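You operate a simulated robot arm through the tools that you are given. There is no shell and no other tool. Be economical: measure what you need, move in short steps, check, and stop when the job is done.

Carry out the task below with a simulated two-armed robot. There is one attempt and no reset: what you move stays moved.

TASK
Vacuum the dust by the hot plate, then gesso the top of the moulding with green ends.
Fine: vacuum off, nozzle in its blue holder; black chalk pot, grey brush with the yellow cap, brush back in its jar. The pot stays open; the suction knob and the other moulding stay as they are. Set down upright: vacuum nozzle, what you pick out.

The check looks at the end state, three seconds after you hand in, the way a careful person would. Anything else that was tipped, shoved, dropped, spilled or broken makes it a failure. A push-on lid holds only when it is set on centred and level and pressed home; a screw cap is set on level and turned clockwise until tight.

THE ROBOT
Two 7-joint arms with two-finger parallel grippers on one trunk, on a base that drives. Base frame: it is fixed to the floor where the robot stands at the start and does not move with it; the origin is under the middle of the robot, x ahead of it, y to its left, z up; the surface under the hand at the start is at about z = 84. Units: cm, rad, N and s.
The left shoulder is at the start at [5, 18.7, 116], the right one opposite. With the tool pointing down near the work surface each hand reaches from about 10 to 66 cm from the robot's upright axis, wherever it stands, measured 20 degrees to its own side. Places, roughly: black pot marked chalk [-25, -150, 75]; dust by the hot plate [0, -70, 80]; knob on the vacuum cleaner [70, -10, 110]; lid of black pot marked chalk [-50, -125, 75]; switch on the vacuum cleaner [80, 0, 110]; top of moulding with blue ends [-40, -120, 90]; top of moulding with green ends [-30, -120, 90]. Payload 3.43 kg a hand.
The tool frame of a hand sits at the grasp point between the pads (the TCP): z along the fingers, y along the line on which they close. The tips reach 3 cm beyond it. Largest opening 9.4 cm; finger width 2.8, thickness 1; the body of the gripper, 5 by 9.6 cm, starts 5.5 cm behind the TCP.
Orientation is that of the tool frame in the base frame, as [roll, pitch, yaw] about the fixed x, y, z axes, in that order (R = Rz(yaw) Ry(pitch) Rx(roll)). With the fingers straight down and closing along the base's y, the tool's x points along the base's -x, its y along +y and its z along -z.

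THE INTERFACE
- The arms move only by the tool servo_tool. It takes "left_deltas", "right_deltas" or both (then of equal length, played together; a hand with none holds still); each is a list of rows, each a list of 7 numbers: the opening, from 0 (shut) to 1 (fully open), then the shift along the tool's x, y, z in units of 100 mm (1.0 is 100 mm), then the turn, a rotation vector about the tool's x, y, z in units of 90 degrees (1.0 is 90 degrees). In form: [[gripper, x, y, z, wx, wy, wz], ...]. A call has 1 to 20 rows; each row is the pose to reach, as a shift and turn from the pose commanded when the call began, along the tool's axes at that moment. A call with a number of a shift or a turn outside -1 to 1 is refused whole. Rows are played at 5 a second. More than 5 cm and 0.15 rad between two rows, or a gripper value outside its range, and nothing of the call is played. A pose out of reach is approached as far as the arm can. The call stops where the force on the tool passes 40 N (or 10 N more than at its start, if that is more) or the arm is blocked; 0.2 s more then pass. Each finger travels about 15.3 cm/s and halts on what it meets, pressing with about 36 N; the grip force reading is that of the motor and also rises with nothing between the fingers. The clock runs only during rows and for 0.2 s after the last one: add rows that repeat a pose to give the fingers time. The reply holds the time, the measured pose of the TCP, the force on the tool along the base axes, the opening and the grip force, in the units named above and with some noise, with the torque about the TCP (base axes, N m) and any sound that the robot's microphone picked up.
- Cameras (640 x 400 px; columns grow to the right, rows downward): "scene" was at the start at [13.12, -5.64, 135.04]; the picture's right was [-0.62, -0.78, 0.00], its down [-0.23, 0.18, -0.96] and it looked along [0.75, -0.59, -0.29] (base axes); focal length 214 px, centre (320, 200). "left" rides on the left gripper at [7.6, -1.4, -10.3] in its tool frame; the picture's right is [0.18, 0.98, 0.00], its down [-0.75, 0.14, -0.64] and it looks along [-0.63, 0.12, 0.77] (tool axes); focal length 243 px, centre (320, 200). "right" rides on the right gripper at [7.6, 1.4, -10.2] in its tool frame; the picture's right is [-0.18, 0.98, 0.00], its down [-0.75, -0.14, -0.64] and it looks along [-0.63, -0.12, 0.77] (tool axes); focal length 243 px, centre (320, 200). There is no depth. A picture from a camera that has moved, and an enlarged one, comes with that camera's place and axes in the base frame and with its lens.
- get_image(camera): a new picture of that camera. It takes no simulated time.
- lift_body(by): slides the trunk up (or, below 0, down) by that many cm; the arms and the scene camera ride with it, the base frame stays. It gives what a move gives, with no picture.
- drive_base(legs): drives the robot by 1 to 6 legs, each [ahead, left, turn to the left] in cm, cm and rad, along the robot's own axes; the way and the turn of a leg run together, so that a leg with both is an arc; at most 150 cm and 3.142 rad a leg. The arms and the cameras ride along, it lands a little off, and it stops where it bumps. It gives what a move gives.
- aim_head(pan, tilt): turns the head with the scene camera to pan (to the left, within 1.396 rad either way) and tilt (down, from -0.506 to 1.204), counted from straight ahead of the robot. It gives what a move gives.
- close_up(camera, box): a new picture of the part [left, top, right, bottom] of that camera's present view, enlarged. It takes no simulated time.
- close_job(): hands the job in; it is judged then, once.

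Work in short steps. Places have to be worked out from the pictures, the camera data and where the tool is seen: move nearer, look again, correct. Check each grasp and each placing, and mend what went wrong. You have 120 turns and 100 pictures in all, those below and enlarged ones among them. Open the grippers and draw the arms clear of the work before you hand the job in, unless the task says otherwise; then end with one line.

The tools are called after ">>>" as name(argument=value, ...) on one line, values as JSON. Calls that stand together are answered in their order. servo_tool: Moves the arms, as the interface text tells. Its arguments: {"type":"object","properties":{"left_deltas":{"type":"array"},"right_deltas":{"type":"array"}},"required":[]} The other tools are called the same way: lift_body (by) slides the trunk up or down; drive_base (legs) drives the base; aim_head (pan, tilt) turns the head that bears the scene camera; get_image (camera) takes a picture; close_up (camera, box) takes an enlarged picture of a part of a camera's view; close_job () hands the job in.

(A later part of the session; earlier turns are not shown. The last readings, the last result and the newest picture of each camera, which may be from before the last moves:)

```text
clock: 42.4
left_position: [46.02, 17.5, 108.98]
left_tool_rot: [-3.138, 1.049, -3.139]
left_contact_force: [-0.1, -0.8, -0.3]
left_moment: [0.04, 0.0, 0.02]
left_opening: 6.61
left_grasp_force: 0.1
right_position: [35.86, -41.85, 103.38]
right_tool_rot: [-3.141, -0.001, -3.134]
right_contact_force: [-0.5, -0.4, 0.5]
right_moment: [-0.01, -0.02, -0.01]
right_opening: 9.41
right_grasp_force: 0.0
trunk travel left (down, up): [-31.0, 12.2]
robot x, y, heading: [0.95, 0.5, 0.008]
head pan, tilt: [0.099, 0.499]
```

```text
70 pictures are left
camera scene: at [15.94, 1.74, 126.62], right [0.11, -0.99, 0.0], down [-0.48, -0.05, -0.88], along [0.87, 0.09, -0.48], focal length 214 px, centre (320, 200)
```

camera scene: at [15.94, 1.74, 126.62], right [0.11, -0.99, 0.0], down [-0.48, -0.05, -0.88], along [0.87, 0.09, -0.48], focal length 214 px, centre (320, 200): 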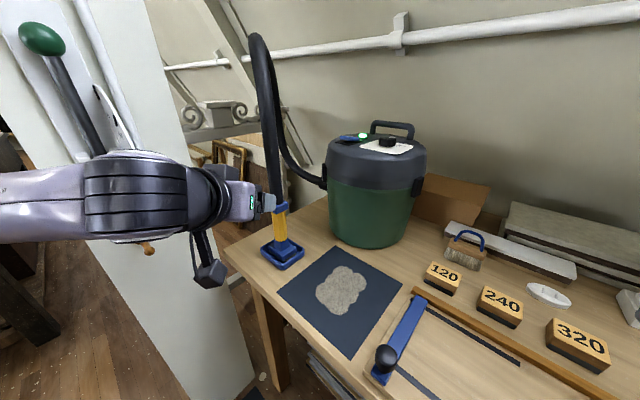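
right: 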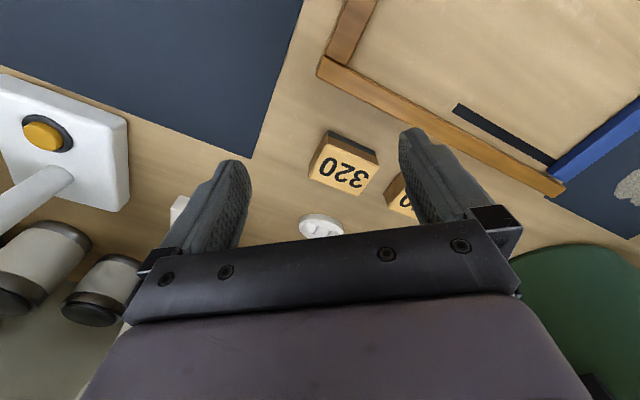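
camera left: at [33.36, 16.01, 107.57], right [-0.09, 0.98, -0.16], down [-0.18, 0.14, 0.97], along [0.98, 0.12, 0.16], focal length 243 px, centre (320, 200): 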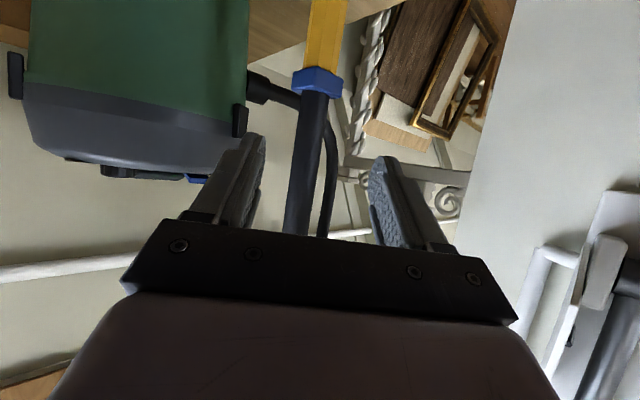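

Left camera puts the collar at z ≈ 100 and y ≈ 17, as expected. I move to the approach line about 9 cm short of the grip.

>>> servo_tool(left_deltas=[[0.8, 0.2, -0.02, 0.33, 0, 0, 0], [0.8, 0.4, -0.04, 0.66, 0, 0, 0], [0.8, 0.59, -0.05, 0.97, 0, 0, 0], [0.8, 0.59, -0.05, 0.97, 0, 0, 0]])

>>> get_image(camera="left")

>>> close_up(camera="scene", box=[170, 160, 330, 290])

```text
clock: 43.4
left_position: [51.38, 17.0, 98.9]
left_tool_rot: [-3.138, 1.046, 3.141]
left_contact_force: [0.5, -1.1, 0.5]
left_moment: [0.01, 0.01, 0.02]
left_opening: 7.51
left_grasp_force: 0.1
right_position: [35.67, -41.9, 103.51]
right_tool_rot: [3.142, -0.001, -3.134]
right_contact_force: [0.0, -0.1, -0.2]
right_moment: [0.0, 0.04, -0.01]
right_opening: 9.42
right_grasp_force: 0.1
trunk travel left (down, up): [-31.0, 12.2]
robot x, y, heading: [1.35, 0.56, 0.006]
head pan, tilt: [0.099, 0.499]
```

```text
69 pictures are left
camera left: at [38.76, 15.54, 97.46], right [-0.09, 0.98, -0.16], down [-0.18, 0.14, 0.97], along [0.98, 0.12, 0.16], focal length 243 px, centre (320, 200)
```

left: 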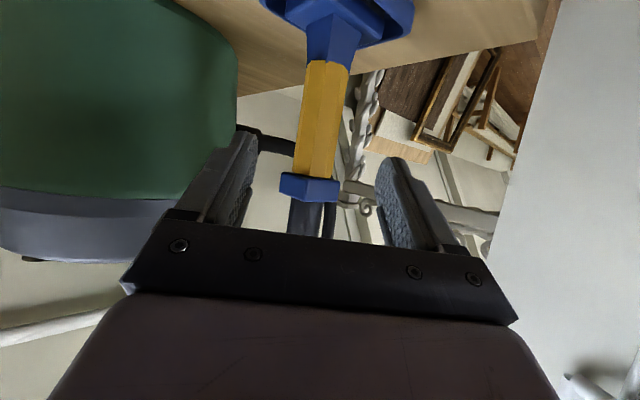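

```text
3.08 times, centred on (250, 225) of scene
camera zoom: at [15.92, 1.73, 126.61], right [0.11, -0.99, 0.0], down [-0.48, -0.05, -0.88], along [0.87, 0.09, -0.48], focal length 660 px, centre (535, 123)
```

zoom: 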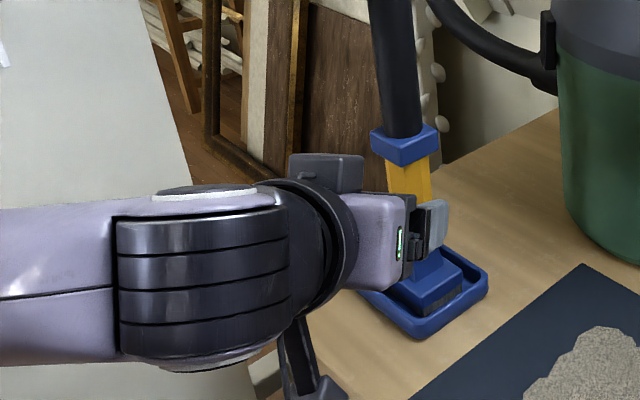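

Grip spans z 90–98.6 at y ≈ 16.8. I advance 8.4 cm along the tool and close.

>>> servo_tool(left_deltas=[[0.8, 0, -0.02, 0.3, 0, 0, 0], [0.8, 0, -0.02, 0.6, 0, 0, 0], [0.8, 0, -0.02, 0.84, 0, 0, 0], [0.8, 0, -0.02, 0.84, 0, 0, 0], [0.4, 0, -0.02, 0.84, 0, 0, 0], [0, 0, -0.02, 0.84, 0, 0, 0], [0, 0, -0.02, 0.84, 0, 0, 0], [0, 0, -0.02, 0.84, 0, 0, 0]])

>>> get_image(camera="left")

```text
clock: 45.2
left_position: [58.79, 16.75, 94.62]
left_tool_rot: [-3.137, 1.046, -3.141]
left_contact_force: [-0.4, 0.2, 0.7]
left_moment: [0.04, 0.12, 0.0]
left_opening: 3.4
left_grasp_force: 35.5
right_position: [35.77, -41.87, 103.42]
right_tool_rot: [-3.141, -0.001, -3.135]
right_contact_force: [0.0, 0.3, 0.4]
right_moment: [-0.01, 0.02, 0.01]
right_opening: 9.41
right_grasp_force: 0.0
trunk travel left (down, up): [-31.0, 12.2]
robot x, y, heading: [0.83, 0.53, 0.01]
head pan, tilt: [0.099, 0.499]
```

```text
67 pictures are left
camera left: at [46.13, 15.36, 93.19], right [-0.09, 0.98, -0.16], down [-0.18, 0.14, 0.97], along [0.98, 0.12, 0.16], focal length 243 px, centre (320, 200)
```

left: 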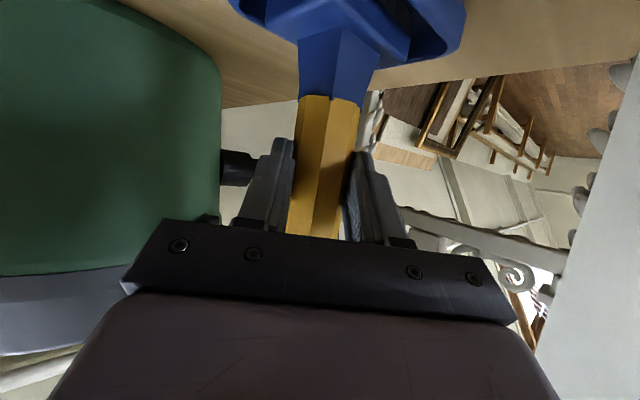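

Gripped firmly (3.4 cm). I lift straight up 5 cm.

>>> servo_tool(left_deltas=[[0, -0.15, 0, -0.09, 0, 0, 0], [0, -0.3, 0, -0.17, 0, 0, 0], [0, -0.43, 0, -0.25, 0, 0, 0], [0, -0.43, 0, -0.25, 0, 0, 0]])

>>> get_image(camera="scene")

```text
clock: 46.2
left_position: [58.89, 16.9, 99.64]
left_tool_rot: [-3.139, 1.046, -3.141]
left_contact_force: [-0.3, -0.3, -1.2]
left_moment: [-0.03, 0.07, -0.03]
left_opening: 3.37
left_grasp_force: 36.1
right_position: [35.83, -41.93, 103.56]
right_tool_rot: [-3.141, 0.001, -3.134]
right_contact_force: [-0.1, 0.2, -0.6]
right_moment: [0.0, 0.01, 0.02]
right_opening: 9.4
right_grasp_force: 0.1
trunk travel left (down, up): [-31.0, 12.2]
robot x, y, heading: [0.55, 0.78, 0.008]
head pan, tilt: [0.099, 0.499]
```

```text
66 pictures are left
camera scene: at [15.95, 1.74, 126.61], right [0.11, -0.99, 0.0], down [-0.48, -0.05, -0.88], along [0.87, 0.09, -0.48], focal length 214 px, centre (320, 200)
```

scene: 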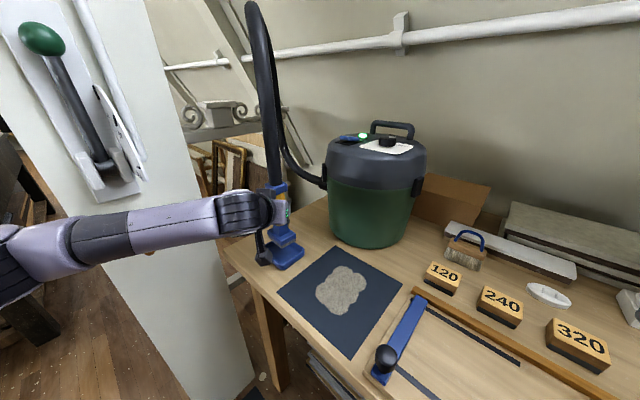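

Nozzle is out and the holder undisturbed. I raise the trunk 10 cm and the right hand, then drive parallel to the bench in stages, watching hose pull.

>>> lift_body(by=10)

>>> servo_tool(right_deltas=[[1, 0.2, 0, -0.4, 0, 0, 0], [1, 0.4, 0, -0.8, 0, 0, 0], [1, 0.6, 0, -1.0, 0, 0, 0]])

>>> drive_base(legs=[[-25, -31.8, 0]])

>>> get_image(camera="scene")

```text
clock: 47.5
left_position: [58.84, 16.81, 109.51]
left_tool_rot: [-3.141, 1.047, 3.141]
left_contact_force: [-0.5, 0.4, -2.1]
left_moment: [0.05, 0.06, -0.03]
left_opening: 3.35
left_grasp_force: 36.1
right_position: [35.95, -41.82, 113.43]
right_tool_rot: [3.141, 0.0, -3.136]
right_contact_force: [0.0, 0.8, -1.0]
right_moment: [-0.03, -0.01, -0.01]
right_opening: 9.41
right_grasp_force: 0.0
trunk travel left (down, up): [-41.0, 2.2]
robot x, y, heading: [0.62, 0.55, 0.005]
head pan, tilt: [0.099, 0.499]
```

```text
clock: 48.3
left_position: [58.68, 16.83, 109.59]
left_tool_rot: [-3.138, 1.046, -3.141]
left_contact_force: [-0.1, -0.8, -2.5]
left_moment: [-0.03, 0.04, -0.04]
left_opening: 3.35
left_grasp_force: 36.0
right_position: [29.78, -42.02, 123.55]
right_tool_rot: [-3.142, 0.0, -3.131]
right_contact_force: [-0.5, 0.0, -0.6]
right_moment: [-0.02, 0.02, -0.03]
right_opening: 9.4
right_grasp_force: 0.1
trunk travel left (down, up): [-41.0, 2.2]
robot x, y, heading: [0.34, 0.33, 0.008]
head pan, tilt: [0.099, 0.499]
```

```text
clock: 51.6
left_position: [34.34, -14.57, 109.73]
left_tool_rot: [-3.14, 1.045, 3.139]
left_contact_force: [-0.5, -0.3, -2.2]
left_moment: [0.01, 0.04, 0.01]
left_opening: 3.34
left_grasp_force: 35.7
right_position: [5.26, -73.19, 123.59]
right_tool_rot: [3.141, 0.0, -3.137]
right_contact_force: [0.2, -0.6, 0.2]
right_moment: [0.03, -0.02, 0.04]
right_opening: 9.4
right_grasp_force: 0.0
trunk travel left (down, up): [-41.0, 2.2]
robot x, y, heading: [-23.38, -30.56, 0.001]
head pan, tilt: [0.099, 0.499]
```

```text
65 pictures are left
camera scene: at [-8.56, -29.46, 136.61], right [0.1, -0.99, 0.0], down [-0.48, -0.05, -0.88], along [0.87, 0.09, -0.48], focal length 214 px, centre (320, 200)
```

scene: 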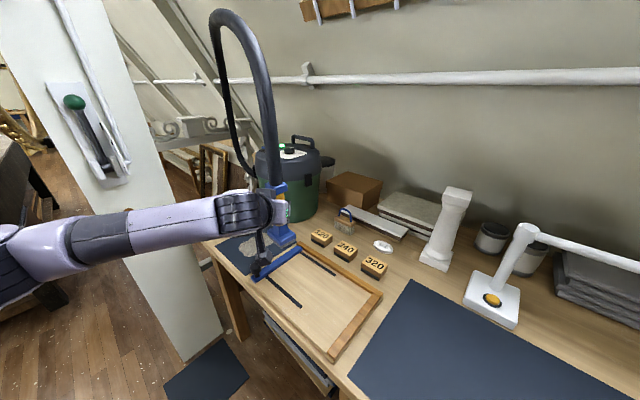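

Hose follows freely. I continue another stage along the bench.

>>> drive_base(legs=[[-20, -27, 0]])

>>> aim_head(pan=-0.35, tilt=0.5)

>>> get_image(camera="scene")

```text
clock: 54.5
left_position: [14.24, -41.2, 109.59]
left_tool_rot: [-3.139, 1.045, -3.141]
left_contact_force: [0.2, -0.6, -1.4]
left_moment: [-0.03, 0.02, 0.02]
left_opening: 3.34
left_grasp_force: 36.0
right_position: [-14.61, -99.89, 123.46]
right_tool_rot: [3.14, 0.001, -3.135]
right_contact_force: [0.7, -0.3, -0.2]
right_moment: [0.01, -0.01, -0.01]
right_opening: 9.4
right_grasp_force: 0.0
trunk travel left (down, up): [-41.0, 2.2]
robot x, y, heading: [-43.43, -57.45, 0.011]
head pan, tilt: [0.099, 0.499]
```

```text
clock: 55.5
left_position: [14.42, -41.18, 109.69]
left_tool_rot: [-3.141, 1.043, 3.139]
left_contact_force: [0.3, -0.3, -2.4]
left_moment: [-0.02, 0.03, -0.01]
left_opening: 3.34
left_grasp_force: 36.4
right_position: [-14.65, -99.86, 123.52]
right_tool_rot: [-3.14, -0.001, -3.136]
right_contact_force: [0.2, 0.1, -0.6]
right_moment: [0.04, -0.01, -0.01]
right_opening: 9.42
right_grasp_force: 0.0
trunk travel left (down, up): [-41.0, 2.2]
robot x, y, heading: [-43.54, -57.52, 0.013]
head pan, tilt: [-0.351, 0.499]
```

```text
64 pictures are left
camera scene: at [-29.0, -60.21, 136.61], right [-0.34, -0.94, 0.0], down [-0.45, 0.16, -0.88], along [0.83, -0.29, -0.48], focal length 214 px, centre (320, 200)
```

scene: 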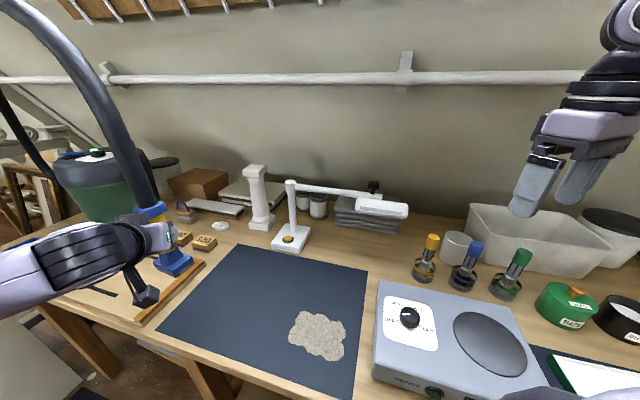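

Dust patch spans about 13×11 cm around (-1.3,-69.3), and the hot plate's edge is close. I back off and turn to face the bench squarely so the wrist camera stays clear of the hot plate.

>>> drive_base(legs=[[-13.5, 10.7, 0], [0, 0, -0.675]])

>>> aim_head(pan=0.1, tilt=0.5)

>>> get_image(camera="scene")

```text
clock: 58.9
left_position: [-1.5, -69.71, 109.63]
left_tool_rot: [-3.139, 1.046, 2.473]
left_contact_force: [-0.1, -0.3, -2.2]
left_moment: [0.06, 0.03, 0.01]
left_opening: 3.35
left_grasp_force: 35.9
right_position: [-60.5, -97.8, 123.45]
right_tool_rot: [-3.141, -0.001, 2.483]
right_contact_force: [-0.8, -1.0, 0.0]
right_moment: [0.0, 0.0, -0.02]
right_opening: 9.4
right_grasp_force: 0.1
trunk travel left (down, up): [-41.0, 2.2]
robot x, y, heading: [-56.78, -46.41, -0.662]
head pan, tilt: [-0.351, 0.499]
```

```text
clock: 59.8
left_position: [-1.41, -69.5, 109.44]
left_tool_rot: [-3.139, 1.044, 2.476]
left_contact_force: [0.4, -0.2, -1.6]
left_moment: [0.03, 0.02, 0.03]
left_opening: 3.34
left_grasp_force: 35.6
right_position: [-60.71, -97.89, 123.46]
right_tool_rot: [-3.141, 0.001, 2.481]
right_contact_force: [0.8, 0.4, 0.6]
right_moment: [0.0, 0.04, 0.03]
right_opening: 9.4
right_grasp_force: 0.0
trunk travel left (down, up): [-41.0, 2.2]
robot x, y, heading: [-57.01, -46.58, -0.662]
head pan, tilt: [0.099, 0.499]
```

```text
63 pictures are left
camera scene: at [-44.62, -54.87, 136.61], right [-0.53, -0.85, 0.0], down [-0.41, 0.25, -0.88], along [0.74, -0.47, -0.48], focal length 214 px, centre (320, 200)
```

scene: 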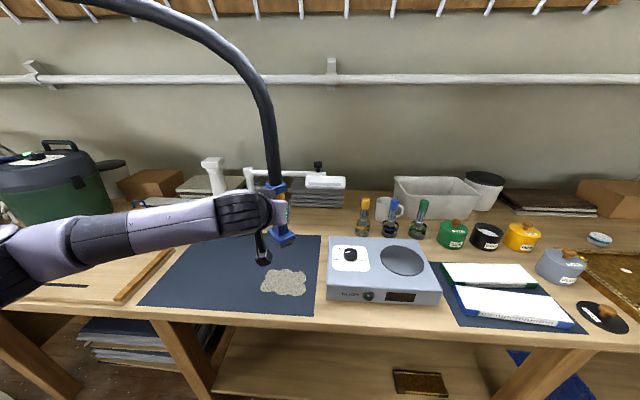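

The nozzle is directly above the dust. I lower the trunk 10 cm, then the arm 4.7 cm with fine steps.

>>> lift_body(by=-10)

>>> servo_tool(left_deltas=[[0, 0.13, 0, 0.075, 0, 0, 0], [0, 0.26, 0, 0.15, 0, 0, 0], [0, 0.36, 0, 0.21, 0, 0, 0], [0, 0.42, 0, 0.245, 0, 0, 0], [0, 0.42, 0, 0.245, 0, 0, 0]])

>>> close_up(camera="scene", box=[220, 200, 380, 310])

```text
clock: 61.1
left_position: [-1.55, -69.55, 99.71]
left_tool_rot: [-3.138, 1.045, 2.474]
left_contact_force: [-0.9, -0.2, -2.6]
left_moment: [0.01, 0.01, 0.0]
left_opening: 3.35
left_grasp_force: 36.1
right_position: [-60.65, -97.74, 113.52]
right_tool_rot: [-3.141, 0.001, 2.481]
right_contact_force: [-0.3, 0.0, -0.2]
right_moment: [-0.01, 0.04, 0.01]
right_opening: 9.41
right_grasp_force: 0.1
trunk travel left (down, up): [-31.0, 12.2]
robot x, y, heading: [-57.15, -46.4, -0.659]
head pan, tilt: [0.099, 0.499]
```

```text
clock: 62.3
left_position: [-1.53, -69.55, 94.71]
left_tool_rot: [-3.138, 1.045, 2.475]
left_contact_force: [0.5, -0.7, -2.6]
left_moment: [0.02, 0.01, 0.01]
left_opening: 3.34
left_grasp_force: 35.7
right_position: [-60.45, -97.76, 113.48]
right_tool_rot: [3.141, 0.0, 2.481]
right_contact_force: [1.0, -0.3, 0.3]
right_moment: [-0.03, 0.02, 0.0]
right_opening: 9.39
right_grasp_force: 0.0
trunk travel left (down, up): [-31.0, 12.2]
robot x, y, heading: [-57.01, -46.79, -0.661]
head pan, tilt: [0.099, 0.499]
```

```text
3.64 times, centred on (300, 255) of scene
camera zoom: at [-44.62, -54.86, 126.61], right [-0.53, -0.85, 0.0], down [-0.41, 0.25, -0.88], along [0.74, -0.47, -0.48], focal length 780 px, centre (393, 0)
```

zoom: 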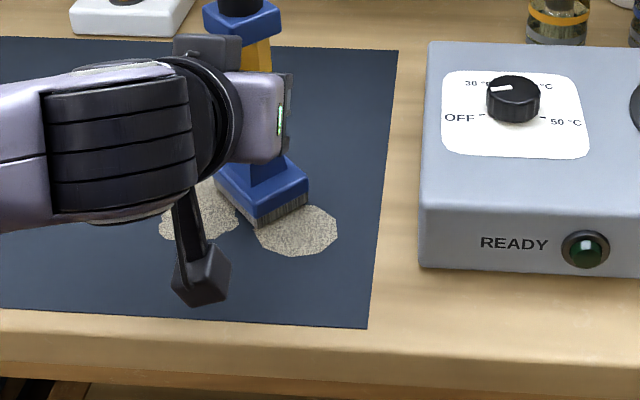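

It is sucking up dust where it passes. I sweep the nozzle over the whole patch in a raster.

>>> servo_tool(left_deltas=[[0, 0.05, -0.25, -0.087, 0, 0, 0], [0, 0.05, -0.5, -0.087, 0, 0, 0], [0, 0.15, -0.52, -0.26, 0, 0, 0], [0, 0.225, -0.4, -0.39, 0, 0, 0], [0, 0.225, -0.15, -0.39, 0, 0, 0], [0, 0.225, 0.1, -0.39, 0, 0, 0], [0, 0.225, 0.35, -0.39, 0, 0, 0], [0, 0.15, 0.55, -0.26, 0, 0, 0], [0, 0.075, 0.6, -0.13, 0, 0, 0], [0, 0.075, 0.35, -0.13, 0, 0, 0], [0, 0.075, 0.1, -0.13, 0, 0, 0], [0, 0.075, -0.15, -0.13, 0, 0, 0], [0, 0.05, -0.4, -0.087, 0, 0, 0], [0, -0.05, -0.5, 0.087, 0, 0, 0], [0, -0.125, -0.3, 0.217, 0, 0, 0], [0, -0.125, -0.05, 0.217, 0, 0, 0], [0, -0.125, 0.2, 0.217, 0, 0, 0], [0, -0.125, 0.45, 0.217, 0, 0, 0], [0, -0.125, 0.75, 0.217, 0, 0, 0], [0, -0.125, 1.0, 0.217, 0, 0, 0]])

>>> close_up(camera="scene", box=[180, 200, 340, 310])

```text
clock: 66.5
left_position: [6.53, -63.25, 94.88]
left_tool_rot: [-3.139, 1.045, 2.473]
left_contact_force: [0.6, -0.5, -2.0]
left_moment: [0.01, 0.0, 0.0]
left_opening: 3.31
left_grasp_force: 36.2
right_position: [-60.69, -97.74, 113.51]
right_tool_rot: [3.14, 0.0, 2.481]
right_contact_force: [-0.4, -0.9, -0.1]
right_moment: [0.0, -0.01, 0.02]
right_opening: 9.41
right_grasp_force: 0.0
trunk travel left (down, up): [-31.0, 12.2]
robot x, y, heading: [-57.3, -46.49, -0.659]
head pan, tilt: [0.099, 0.499]
```

```text
3.64 times, centred on (260, 255) of scene
camera zoom: at [-44.61, -54.83, 126.61], right [-0.53, -0.85, 0.0], down [-0.41, 0.25, -0.88], along [0.74, -0.47, -0.48], focal length 780 px, centre (538, 0)
```

zoom: 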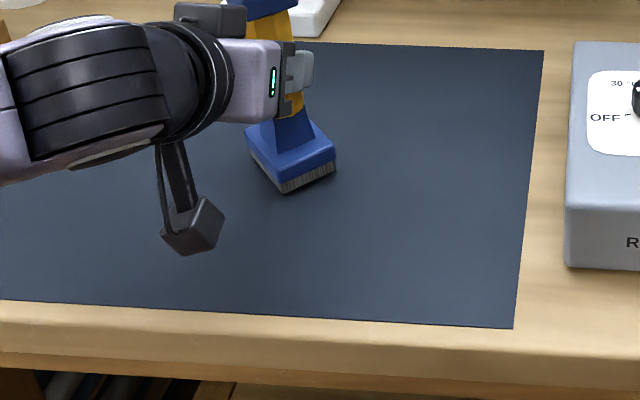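

The patch is clean. I lift and bring the arm back to its carrying pose, raise the trunk, and check the mat again.

>>> servo_tool(left_deltas=[[0, -0.15, 0, -0.09, 0, 0, 0], [0, -0.43, 0, -0.25, 0, 0, 0], [0, -0.35, -0.4, -0.35, 0, 0, 0], [0, -0.305, -0.8, -0.467, 0, 0, 0], [0, -0.305, -1.0, -0.467, 0, 0, 0]])

>>> lift_body(by=10)

>>> get_image(camera="scene")

```text
clock: 67.7
left_position: [-1.5, -69.77, 99.97]
left_tool_rot: [-3.141, 1.046, 2.475]
left_contact_force: [0.0, -0.9, -2.6]
left_moment: [0.06, 0.04, -0.02]
left_opening: 3.34
left_grasp_force: 36.4
right_position: [-60.78, -97.79, 113.55]
right_tool_rot: [3.141, 0.001, 2.481]
right_contact_force: [-0.1, -0.2, -1.2]
right_moment: [0.0, -0.01, -0.01]
right_opening: 9.38
right_grasp_force: 0.1
trunk travel left (down, up): [-31.0, 12.2]
robot x, y, heading: [-57.16, -46.51, -0.658]
head pan, tilt: [0.099, 0.499]
```

```text
clock: 69.0
left_position: [-1.55, -69.62, 109.87]
left_tool_rot: [-3.139, 1.043, 2.475]
left_contact_force: [0.8, -0.5, -2.2]
left_moment: [0.04, 0.03, -0.01]
left_opening: 3.31
left_grasp_force: 36.4
right_position: [-60.57, -97.74, 123.53]
right_tool_rot: [3.141, -0.001, 2.483]
right_contact_force: [0.3, -0.6, -0.7]
right_moment: [0.04, -0.02, 0.0]
right_opening: 9.37
right_grasp_force: 0.1
trunk travel left (down, up): [-41.0, 2.2]
robot x, y, heading: [-56.77, -46.99, -0.658]
head pan, tilt: [0.099, 0.499]
```

```text
60 pictures are left
camera scene: at [-44.61, -54.87, 136.6], right [-0.53, -0.85, 0.0], down [-0.41, 0.25, -0.88], along [0.74, -0.47, -0.48], focal length 214 px, centre (320, 200)
```

scene: 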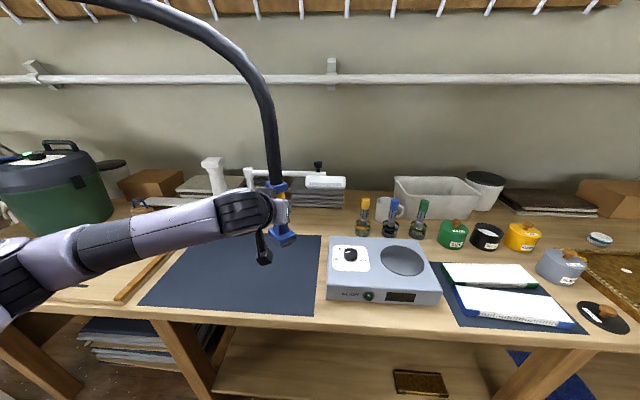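

The mat is spotless. I retrace the route to the holder: turn back, forward, then along the bench.

>>> drive_base(legs=[[0, 0, 0.667], [13.5, -10.7, 0], [20, 27, 0], [24, 30.5, 0]])

>>> get_image(camera="scene")

```text
clock: 77.8
left_position: [58.29, 15.86, 109.73]
left_tool_rot: [-3.137, 1.042, 3.134]
left_contact_force: [0.0, 0.3, -2.8]
left_moment: [0.02, 0.04, -0.01]
left_opening: 3.32
left_grasp_force: 35.8
right_position: [28.8, -42.57, 123.46]
right_tool_rot: [3.142, -0.001, -3.141]
right_contact_force: [0.4, -0.1, 1.0]
right_moment: [0.03, 0.02, 0.02]
right_opening: 9.38
right_grasp_force: 0.0
trunk travel left (down, up): [-41.0, 2.2]
robot x, y, heading: [0.41, 0.26, 0.002]
head pan, tilt: [0.099, 0.499]
```

```text
59 pictures are left
camera scene: at [15.26, 1.26, 136.61], right [0.1, -0.99, 0.0], down [-0.48, -0.05, -0.88], along [0.87, 0.09, -0.48], focal length 214 px, centre (320, 200)
```

scene: 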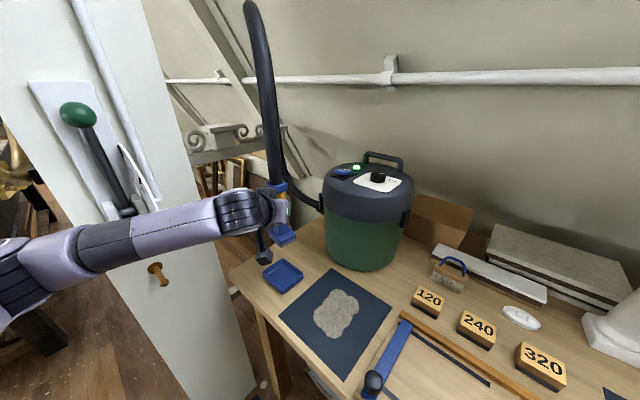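

Hand is at (58.3,15.9); the grasp spot was (58.85,16.8). I correct, lower the trunk 10 cm, and look at the alignment over the tray.

>>> servo_tool(left_deltas=[[0, -0.03, 0.1, 0.05, 0, 0, 0], [0, -0.03, 0.1, 0.05, 0, 0, 0]])

>>> lift_body(by=-10)

>>> close_up(camera="scene", box=[220, 170, 340, 280])

>>> get_image(camera="left")

```text
clock: 78.4
left_position: [58.81, 16.93, 109.86]
left_tool_rot: [-3.14, 1.043, 3.135]
left_contact_force: [0.9, 0.0, -2.9]
left_moment: [0.02, 0.04, 0.0]
left_opening: 3.31
left_grasp_force: 36.3
right_position: [28.84, -42.54, 123.49]
right_tool_rot: [3.141, 0.0, -3.14]
right_contact_force: [0.3, 0.5, -0.3]
right_moment: [-0.02, 0.01, 0.02]
right_opening: 9.41
right_grasp_force: 0.0
trunk travel left (down, up): [-41.0, 2.2]
robot x, y, heading: [0.4, 0.38, 0.004]
head pan, tilt: [0.099, 0.499]
```

```text
clock: 79.7
left_position: [58.87, 16.87, 99.86]
left_tool_rot: [-3.139, 1.045, 3.134]
left_contact_force: [-0.5, 0.6, -2.3]
left_moment: [0.02, 0.05, -0.01]
left_opening: 3.33
left_grasp_force: 36.6
right_position: [28.75, -42.61, 113.56]
right_tool_rot: [-3.141, -0.001, -3.141]
right_contact_force: [0.0, -0.1, -0.4]
right_moment: [0.0, 0.02, 0.0]
right_opening: 9.41
right_grasp_force: 0.2
trunk travel left (down, up): [-31.0, 12.2]
robot x, y, heading: [0.39, 0.09, -0.006]
head pan, tilt: [0.099, 0.499]
```

```text
3.64 times, centred on (280, 225) of scene
camera zoom: at [15.23, 1.24, 126.61], right [0.1, -0.99, 0.0], down [-0.48, -0.05, -0.88], along [0.87, 0.09, -0.48], focal length 780 px, centre (466, 109)
```

zoom: 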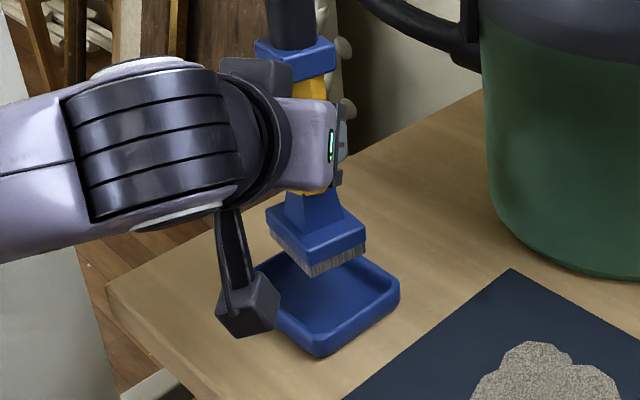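

```text
57 pictures are left
camera left: at [46.09, 15.57, 98.36], right [-0.08, 0.98, -0.16], down [-0.18, 0.14, 0.97], along [0.98, 0.11, 0.16], focal length 243 px, centre (320, 200)
```

left: 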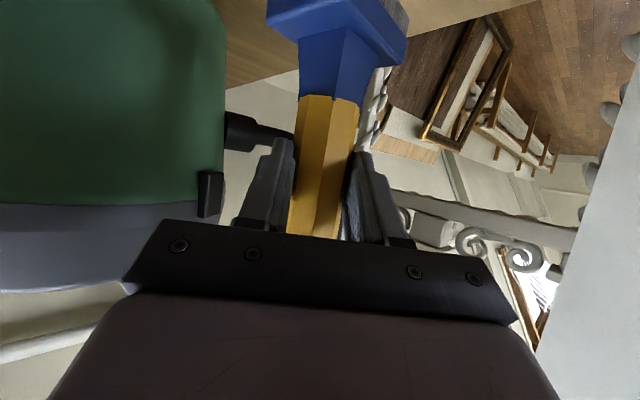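

Alignment matches. I lower 5.2 cm in small steps.

>>> servo_tool(left_deltas=[[0, 0.13, 0, 0.075, 0, 0, 0], [0, 0.26, 0, 0.15, 0, 0, 0], [0, 0.36, 0, 0.21, 0, 0, 0], [0, 0.42, 0, 0.243, 0, 0, 0], [0, 0.45, 0, 0.26, 0, 0, 0], [0, 0.45, 0, 0.26, 0, 0, 0]])

>>> close_up(camera="scene", box=[220, 170, 340, 280])

```text
clock: 81.1
left_position: [58.94, 16.85, 94.65]
left_tool_rot: [-3.137, 1.047, 3.132]
left_contact_force: [0.5, -1.0, 1.5]
left_moment: [0.11, -0.07, -0.02]
left_opening: 3.33
left_grasp_force: 35.5
right_position: [28.82, -42.52, 113.48]
right_tool_rot: [-3.141, -0.001, 3.141]
right_contact_force: [0.9, 0.8, -0.5]
right_moment: [-0.01, 0.01, -0.01]
right_opening: 9.39
right_grasp_force: 0.0
trunk travel left (down, up): [-31.0, 12.2]
robot x, y, heading: [0.2, 0.35, 0.006]
head pan, tilt: [0.099, 0.499]
```

```text
3.64 times, centred on (280, 225) of scene
camera zoom: at [15.21, 1.22, 126.62], right [0.1, -0.99, 0.0], down [-0.48, -0.05, -0.88], along [0.87, 0.09, -0.48], focal length 780 px, centre (466, 109)
```

zoom: 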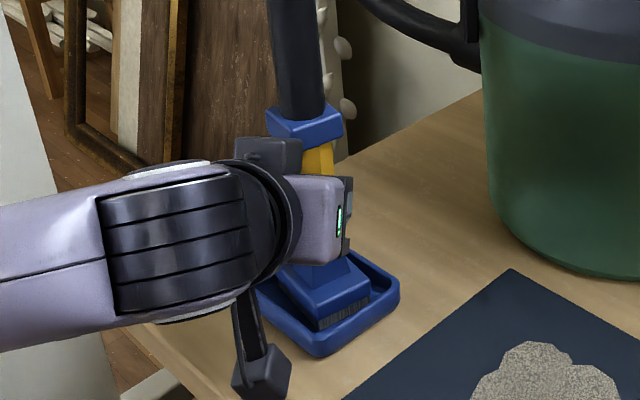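

It sits in the tray with light contact. I open gently, then retreat along the tool axis.

>>> servo_tool(left_deltas=[[0.5, 0, 0, 0, 0, 0, 0], [0.8, 0, 0, 0, 0, 0, 0], [0.8, 0, 0, 0, 0, 0, 0], [0.8, 0, 0, -0.3, 0, 0, 0], [0.8, 0, 0, -0.6, 0, 0, 0], [0.8, 0, 0, -0.9, 0, 0, 0]])

>>> get_image(camera="scene")

```text
clock: 82.5
left_position: [50.99, 17.1, 99.26]
left_tool_rot: [-3.14, 1.043, 3.134]
left_contact_force: [0.4, -0.4, 0.8]
left_moment: [0.02, 0.01, -0.02]
left_opening: 7.54
left_grasp_force: 0.1
right_position: [28.82, -42.48, 113.5]
right_tool_rot: [-3.141, -0.001, 3.141]
right_contact_force: [-0.4, 0.2, -1.3]
right_moment: [-0.02, 0.0, -0.02]
right_opening: 9.38
right_grasp_force: 0.1
trunk travel left (down, up): [-31.0, 12.2]
robot x, y, heading: [0.48, 0.45, 0.003]
head pan, tilt: [0.099, 0.499]
```

```text
55 pictures are left
camera scene: at [15.21, 1.23, 126.61], right [0.1, -0.99, 0.0], down [-0.48, -0.05, -0.88], along [0.87, 0.09, -0.48], focal length 214 px, centre (320, 200)
```

scene: 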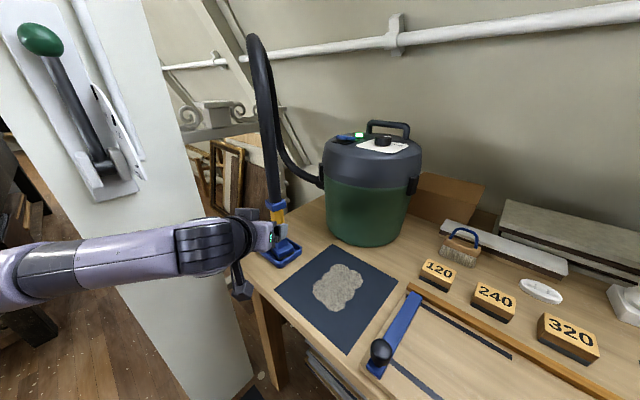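

Nozzle stands upright in its holder. Now I withdraw and un-tilt the left hand to return to the switch.

>>> servo_tool(left_deltas=[[0.8, 0, 0, -0.3, 0, 0, 0], [0.8, 0, 0, -0.6, 0, 0, 0], [0.5, -0.3, 0, -0.75, 0, 0, 0], [0.2, -0.6, 0, -0.9, 0, 0, 0], [0, -0.87, 0, -1.0, 0, 0, 0]])

>>> lift_body(by=12)

>>> servo_tool(left_deltas=[[0, -0.06, 0, -0.13, 0, 0.083, 0], [0, -0.12, 0, -0.26, 0, 0.167, 0], [0, -0.18, 0, -0.4, 0, 0.25, 0], [0, -0.24, 0, -0.52, 0, 0.333, 0], [0, -0.3, 0, -0.65, 0, 0.417, 0], [0, -0.36, -0.1, -0.78, 0, 0.5, 0], [0, -0.42, -0.3, -0.9, 0, 0.583, 0], [0, -0.44, -0.5, -1.0, 0, 0.667, 0], [0, -0.44, -0.8, -1.0, 0, 0.667, 0]])

```text
clock: 83.7
left_position: [46.78, 17.01, 111.76]
left_tool_rot: [-3.141, 1.044, 3.135]
left_contact_force: [-1.1, 0.3, 0.4]
left_moment: [0.03, -0.02, 0.03]
left_opening: 0.0
left_grasp_force: 32.5
right_position: [28.76, -42.57, 113.47]
right_tool_rot: [3.141, 0.0, 3.14]
right_contact_force: [0.1, 0.0, 0.2]
right_moment: [-0.01, -0.02, 0.01]
right_opening: 9.39
right_grasp_force: 0.1
trunk travel left (down, up): [-31.0, 12.2]
robot x, y, heading: [0.2, -0.07, 0.004]
head pan, tilt: [0.099, 0.499]
```

```text
clock: 85.2
left_position: [46.74, 16.9, 123.86]
left_tool_rot: [-3.141, 1.043, 3.134]
left_contact_force: [0.3, -0.4, -0.3]
left_moment: [0.01, -0.02, 0.01]
left_opening: 0.0
left_grasp_force: 32.9
right_position: [28.82, -42.54, 125.49]
right_tool_rot: [-3.141, 0.0, -3.141]
right_contact_force: [-0.2, -0.4, -0.5]
right_moment: [-0.02, -0.02, 0.0]
right_opening: 9.42
right_grasp_force: 0.1
trunk travel left (down, up): [-43.0, 0.2]
robot x, y, heading: [0.14, 0.18, -0.0]
head pan, tilt: [0.099, 0.499]
```

```text
clock: 87.2
left_position: [40.08, 9.03, 132.53]
left_tool_rot: [3.141, -0.004, 3.133]
left_contact_force: [-0.4, -0.2, 0.0]
left_moment: [0.02, 0.0, 0.04]
left_opening: 0.01
left_grasp_force: 32.6
right_position: [28.88, -42.55, 125.46]
right_tool_rot: [3.14, -0.001, 3.141]
right_contact_force: [-0.3, 0.2, -0.1]
right_moment: [0.0, 0.0, -0.01]
right_opening: 9.4
right_grasp_force: 0.0
trunk travel left (down, up): [-43.0, 0.2]
robot x, y, heading: [0.35, 0.2, 0.006]
head pan, tilt: [0.099, 0.499]
```

Now I drive back to the switch pose: turn right, then along the bench to the left.

>>> drive_base(legs=[[0, 0, -0.67], [4, 23.5, 0]])

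>>> aim_head(pan=0.4, tilt=0.5)

>>> get_image(camera="scene")

```text
clock: 91.7
left_position: [54.81, -1.02, 132.43]
left_tool_rot: [-3.139, -0.002, 2.473]
left_contact_force: [0.5, -0.1, 0.1]
left_moment: [-0.04, -0.03, 0.03]
left_opening: 0.0
left_grasp_force: 33.0
right_position: [14.16, -34.95, 125.58]
right_tool_rot: [-3.141, 0.001, 2.483]
right_contact_force: [-0.7, 0.4, -0.6]
right_moment: [-0.01, 0.02, -0.03]
right_opening: 9.4
right_grasp_force: 0.0
trunk travel left (down, up): [-43.0, 0.2]
robot x, y, heading: [17.77, 16.61, -0.656]
head pan, tilt: [0.099, 0.499]
```

```text
clock: 92.5
left_position: [54.74, -0.99, 132.47]
left_tool_rot: [-3.141, -0.003, 2.473]
left_contact_force: [0.9, 0.4, 0.4]
left_moment: [0.01, 0.01, 0.0]
left_opening: 0.0
left_grasp_force: 32.9
right_position: [14.03, -35.0, 125.53]
right_tool_rot: [-3.141, -0.001, 2.483]
right_contact_force: [0.4, 0.7, -0.4]
right_moment: [0.0, 0.05, -0.02]
right_opening: 9.41
right_grasp_force: 0.1
trunk travel left (down, up): [-43.0, 0.2]
robot x, y, heading: [17.83, 16.12, -0.658]
head pan, tilt: [0.4, 0.499]
```

```text
54 pictures are left
camera scene: at [31.19, 10.48, 138.61], right [-0.26, -0.97, 0.0], down [-0.46, 0.12, -0.88], along [0.85, -0.22, -0.48], focal length 214 px, centre (320, 200)
```

scene: 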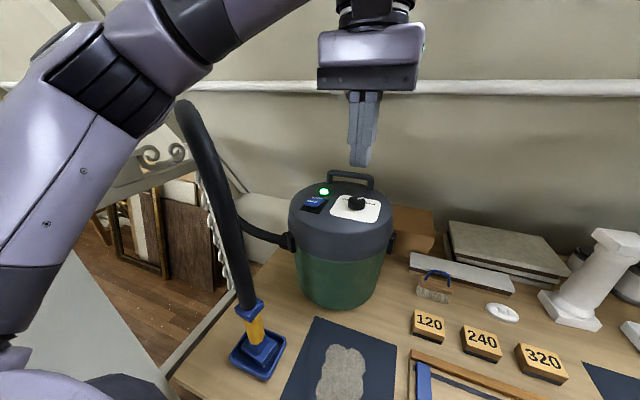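

I move over the OFF end, staying high and then lowering to about 4 cm above the switch.

>>> servo_tool(left_deltas=[[0, -0.35, 0.2, 0, 0, 0, 0], [0, -0.7, 0.4, 0, 0, 0, 0], [0, -1.0, 0.7, 0, 0, 0, 0]])

>>> servo_tool(left_deltas=[[0, -0.2, 0.3, 0.3, 0, 0, 0], [0, -0.37, 0.63, 0.6, 0, 0, 0], [0, -0.37, 0.63, 1.0, 0, 0, 0], [0, -0.37, 0.63, 1.0, 0, 0, 0]])

>>> get_image(camera="left")

```text
clock: 93.3
left_position: [66.77, -1.73, 132.55]
left_tool_rot: [-3.14, -0.002, 2.474]
left_contact_force: [0.0, 0.0, 0.9]
left_moment: [0.02, 0.04, -0.01]
left_opening: 0.01
left_grasp_force: 33.1
right_position: [14.28, -34.87, 125.51]
right_tool_rot: [-3.141, 0.0, 2.484]
right_contact_force: [-0.5, -0.8, -0.1]
right_moment: [0.01, 0.01, -0.02]
right_opening: 9.41
right_grasp_force: 0.0
trunk travel left (down, up): [-43.0, 0.2]
robot x, y, heading: [17.95, 15.91, -0.659]
head pan, tilt: [0.4, 0.499]
```

```text
clock: 94.3
left_position: [73.47, 0.97, 122.35]
left_tool_rot: [-3.14, -0.001, 2.473]
left_contact_force: [0.0, 0.0, 0.3]
left_moment: [-0.01, -0.02, 0.02]
left_opening: 0.02
left_grasp_force: 32.5
right_position: [14.13, -34.95, 125.56]
right_tool_rot: [3.141, -0.001, 2.485]
right_contact_force: [-0.7, 0.9, -0.6]
right_moment: [-0.02, -0.02, 0.0]
right_opening: 9.4
right_grasp_force: 0.1
trunk travel left (down, up): [-43.0, 0.2]
robot x, y, heading: [17.78, 16.33, -0.652]
head pan, tilt: [0.4, 0.499]
```

```text
53 pictures are left
camera left: at [66.62, 4.6, 132.61], right [0.46, 0.89, 0.0], down [0.68, -0.36, 0.64], along [0.57, -0.3, -0.77], focal length 243 px, centre (320, 200)
```

left: 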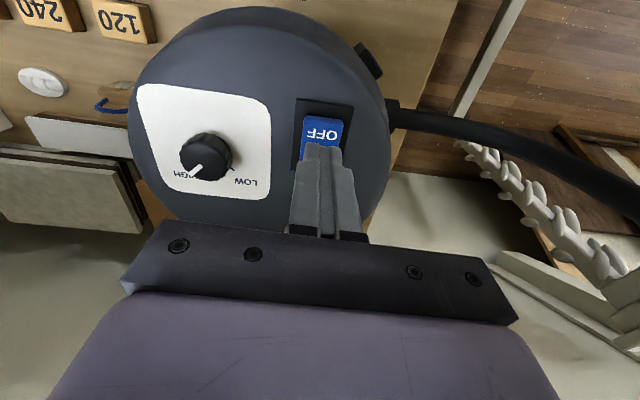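

OFF label is right under the tips. I nudge 0.4 cm back and press.

>>> servo_tool(left_deltas=[[0, 0.04, 0, 0.2, 0, 0, 0], [0, 0.04, 0, 0.4, 0, 0, 0], [0, 0.04, 0, 0.48, 0, 0, 0], [0, 0.04, 0, 0.53, 0, 0, 0], [0, 0.04, 0, 0.58, 0, 0, 0], [0, 0.04, 0, 0.63, 0, 0, 0]])

>>> servo_tool(left_deltas=[[0, 0, 0, -0.3, 0, 0, 0], [0, 0, 0, -0.6, 0, 0, 0], [0, 0, 0, -1.0, 0, 0, 0]])

>>> close_up(camera="scene", box=[270, 130, 420, 230])

```text
clock: 95.7
left_position: [73.28, 1.25, 116.77]
left_tool_rot: [-3.136, 0.013, 2.477]
left_contact_force: [6.6, 2.6, 34.0]
left_moment: [-0.19, -0.63, -0.11]
left_opening: 0.02
left_grasp_force: 32.9
right_position: [13.99, -34.75, 125.61]
right_tool_rot: [-3.141, 0.001, 2.484]
right_contact_force: [0.2, 0.6, 0.0]
right_moment: [-0.01, 0.03, 0.01]
right_opening: 9.41
right_grasp_force: 0.0
trunk travel left (down, up): [-43.0, 0.2]
robot x, y, heading: [17.91, 16.25, -0.661]
head pan, tilt: [0.4, 0.499]
heard: click
```

```text
clock: 96.5
left_position: [73.4, 1.33, 125.98]
left_tool_rot: [-3.141, -0.003, 2.474]
left_contact_force: [0.1, -0.1, 0.4]
left_moment: [0.02, -0.02, -0.02]
left_opening: 0.0
left_grasp_force: 33.3
right_position: [14.17, -34.93, 125.55]
right_tool_rot: [-3.142, -0.001, 2.482]
right_contact_force: [-0.9, -0.9, -0.6]
right_moment: [-0.02, 0.0, -0.03]
right_opening: 9.4
right_grasp_force: 0.1
trunk travel left (down, up): [-43.0, 0.2]
robot x, y, heading: [17.77, 16.21, -0.655]
head pan, tilt: [0.4, 0.499]
```

```text
4.00 times, centred on (345, 180) of scene
camera zoom: at [31.08, 10.48, 138.62], right [-0.26, -0.97, 0.0], down [-0.46, 0.12, -0.88], along [0.85, -0.22, -0.48], focal length 858 px, centre (220, 280)
```

zoom: 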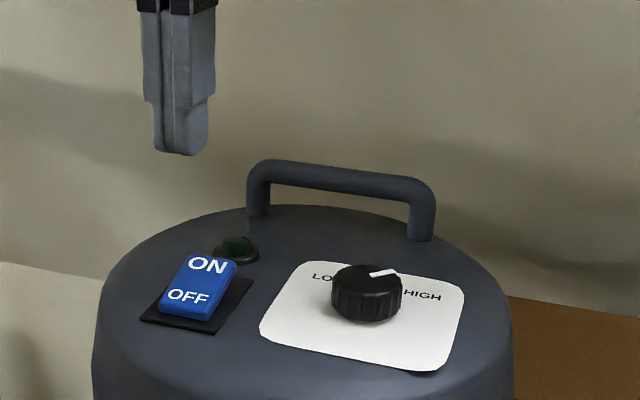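

The vacuum is off and the knob unmoved. I retract the left hand high and drive along the bench to the brush jars.

>>> servo_tool(left_deltas=[[0, 0.1, -0.1, -0.4, 0, 0, 0], [0, 0.4, -0.4, -0.8, 0, 0, 0], [0, 0.7, -0.8, -0.8, 0, 0, 0], [0, 1.0, -1.0, -0.8, 0, 0, 0]])

>>> servo_tool(left_deltas=[[0, 0.4, -0.3, 0, 0, 0, 0], [0, 0.7, -0.3, 0, 0, 0, 0], [0, 1.0, -0.3, 0, 0, 0, 0]])

>>> drive_base(legs=[[-3, -88, 0]])

>>> aim_head(pan=-0.4, tilt=0.5)

>>> get_image(camera="scene")

```text
refused: row 2 steps farther than a row can; nothing moved
```

```text
clock: 97.3
left_position: [63.82, 5.17, 126.29]
left_tool_rot: [-3.139, -0.003, 2.474]
left_contact_force: [-0.2, -0.4, 0.5]
left_moment: [0.02, -0.02, 0.03]
left_opening: 0.0
left_grasp_force: 33.0
right_position: [14.18, -34.93, 125.62]
right_tool_rot: [-3.14, 0.001, 2.483]
right_contact_force: [0.7, 0.3, -0.4]
right_moment: [0.04, -0.05, -0.01]
right_opening: 9.41
right_grasp_force: 0.1
trunk travel left (down, up): [-43.0, 0.2]
robot x, y, heading: [18.18, 16.45, -0.659]
head pan, tilt: [0.4, 0.499]
```

```text
clock: 100.8
left_position: [46.29, -14.62, 126.31]
left_tool_rot: [-3.14, -0.004, 2.484]
left_contact_force: [-0.8, 0.7, 0.0]
left_moment: [-0.01, 0.03, 0.03]
left_opening: 0.02
left_grasp_force: 32.9
right_position: [-2.82, -55.18, 125.42]
right_tool_rot: [-3.141, 0.001, 2.496]
right_contact_force: [0.0, -0.5, 0.7]
right_moment: [0.01, 0.0, 0.02]
right_opening: 9.38
right_grasp_force: 0.0
trunk travel left (down, up): [-43.0, 0.2]
robot x, y, heading: [0.33, -4.25, -0.644]
head pan, tilt: [0.4, 0.499]
stopped in leg 1: the robot was blocked; the commanded pose is now the measured one
```

```text
clock: 102.0
left_position: [46.41, -14.64, 126.32]
left_tool_rot: [-3.139, -0.003, 2.484]
left_contact_force: [0.1, 0.4, 0.4]
left_moment: [-0.01, 0.02, 0.0]
left_opening: 0.0
left_grasp_force: 33.4
right_position: [-2.67, -55.28, 125.49]
right_tool_rot: [3.14, 0.0, 2.496]
right_contact_force: [0.0, 1.0, 1.1]
right_moment: [0.0, 0.04, 0.01]
right_opening: 9.39
right_grasp_force: 0.1
trunk travel left (down, up): [-43.0, 0.2]
robot x, y, heading: [0.38, -3.67, -0.647]
head pan, tilt: [-0.4, 0.499]
```

```text
51 pictures are left
camera scene: at [9.5, -15.25, 138.61], right [-0.86, -0.5, 0.0], down [-0.24, 0.41, -0.88], along [0.44, -0.76, -0.48], focal length 214 px, centre (320, 200)
```

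scene: 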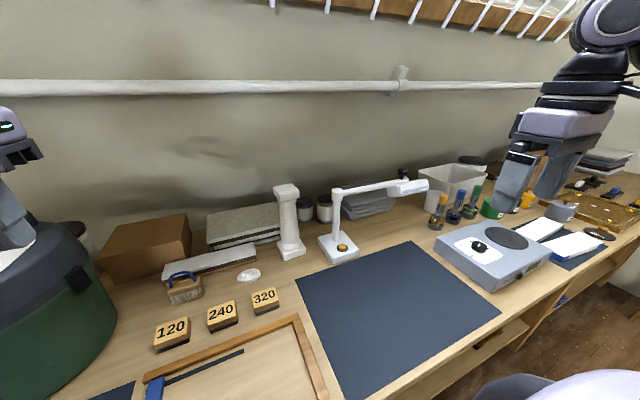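

One retract call was refused, so the hand drove with the arm still near the hose, and the base was blocked. I look left before anything else.

>>> aim_head(pan=0.85, tilt=0.4)

>>> get_image(camera="scene")

>>> get_image(camera="left")

```text
clock: 103.4
left_position: [46.34, -14.61, 126.18]
left_tool_rot: [-3.14, -0.003, 2.484]
left_contact_force: [0.2, -0.4, -0.2]
left_moment: [-0.02, 0.02, 0.0]
left_opening: 0.01
left_grasp_force: 33.3
right_position: [-2.72, -55.15, 125.54]
right_tool_rot: [-3.141, 0.0, 2.495]
right_contact_force: [-0.1, -0.4, 0.1]
right_moment: [0.0, 0.0, 0.0]
right_opening: 9.41
right_grasp_force: 0.1
trunk travel left (down, up): [-43.0, 0.2]
robot x, y, heading: [0.29, -3.95, -0.647]
head pan, tilt: [0.85, 0.4]
```

```text
50 pictures are left
camera scene: at [14.01, -5.52, 139.53], right [0.2, -0.98, 0.0], down [-0.38, -0.08, -0.92], along [0.9, 0.19, -0.39], focal length 214 px, centre (320, 200)
```

scene: 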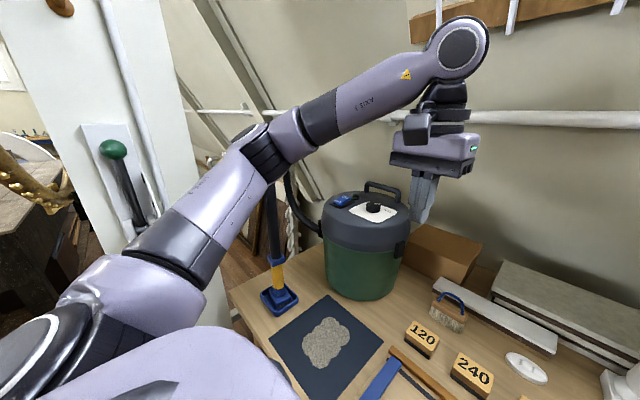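

```text
49 pictures are left
camera left: at [39.47, -11.11, 136.55], right [0.45, 0.89, 0.0], down [0.69, -0.35, 0.64], along [0.57, -0.29, -0.77], focal length 243 px, centre (320, 200)
```

left: 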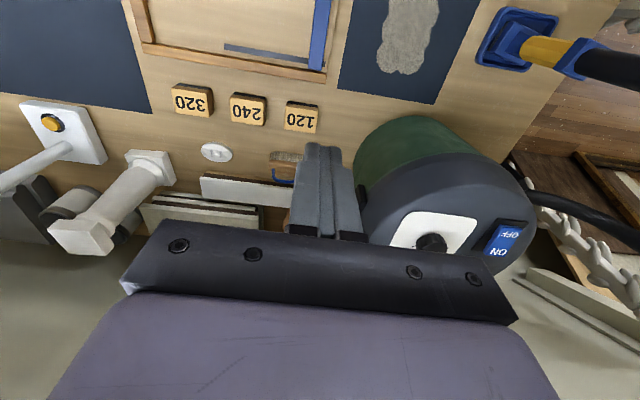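

Nozzle and vacuum still stand as they were. The base, driven forward under the bench, likely met a leg. I back straight out 12 cm, which also clears the forearm from the hose.

>>> drive_base(legs=[[-6, 0, 0]])

>>> get_image(camera="scene")

```text
clock: 104.3
left_position: [41.66, -10.99, 126.45]
left_tool_rot: [-3.14, -0.004, 2.488]
left_contact_force: [-0.2, 0.2, 1.4]
left_moment: [-0.01, 0.0, -0.02]
left_opening: 0.0
left_grasp_force: 32.9
right_position: [-7.49, -51.57, 125.51]
right_tool_rot: [-3.142, 0.0, 2.495]
right_contact_force: [-0.6, -0.4, 0.3]
right_moment: [0.01, -0.04, 0.02]
right_opening: 9.4
right_grasp_force: 0.1
trunk travel left (down, up): [-43.0, 0.2]
robot x, y, heading: [-4.88, -0.26, -0.641]
head pan, tilt: [0.85, 0.4]
```

```text
48 pictures are left
camera scene: at [9.14, -1.83, 139.54], right [0.2, -0.98, 0.0], down [-0.38, -0.08, -0.92], along [0.9, 0.19, -0.39], focal length 214 px, centre (320, 200)
```

scene: 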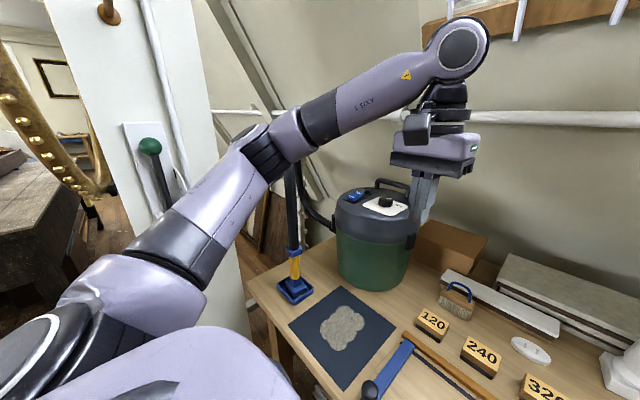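

Still all upright. I back another 5 cm and then drive right along the bench.

>>> drive_base(legs=[[-6, 0, -0.025], [0, -30, 0]])

>>> get_image(camera="scene")

```text
clock: 108.2
left_position: [17.99, -32.11, 126.36]
left_tool_rot: [-3.141, -0.002, 2.465]
left_contact_force: [0.1, 0.1, 0.6]
left_moment: [0.0, -0.01, 0.0]
left_opening: 0.0
left_grasp_force: 33.3
right_position: [-32.02, -71.58, 125.46]
right_tool_rot: [-3.141, 0.001, 2.474]
right_contact_force: [-0.2, 0.6, 0.3]
right_moment: [-0.01, 0.0, 0.01]
right_opening: 9.41
right_grasp_force: 0.0
trunk travel left (down, up): [-43.0, 0.2]
robot x, y, heading: [-27.95, -20.47, -0.668]
head pan, tilt: [0.85, 0.4]
```

```text
47 pictures are left
camera scene: at [-14.22, -22.27, 139.53], right [0.18, -0.98, 0.0], down [-0.38, -0.07, -0.92], along [0.91, 0.17, -0.39], focal length 214 px, centre (320, 200)
```

scene: 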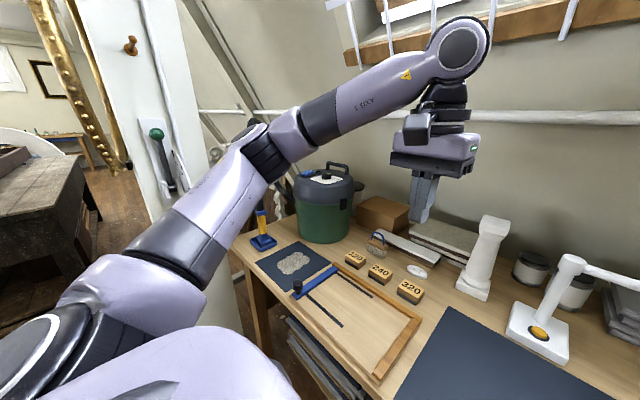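

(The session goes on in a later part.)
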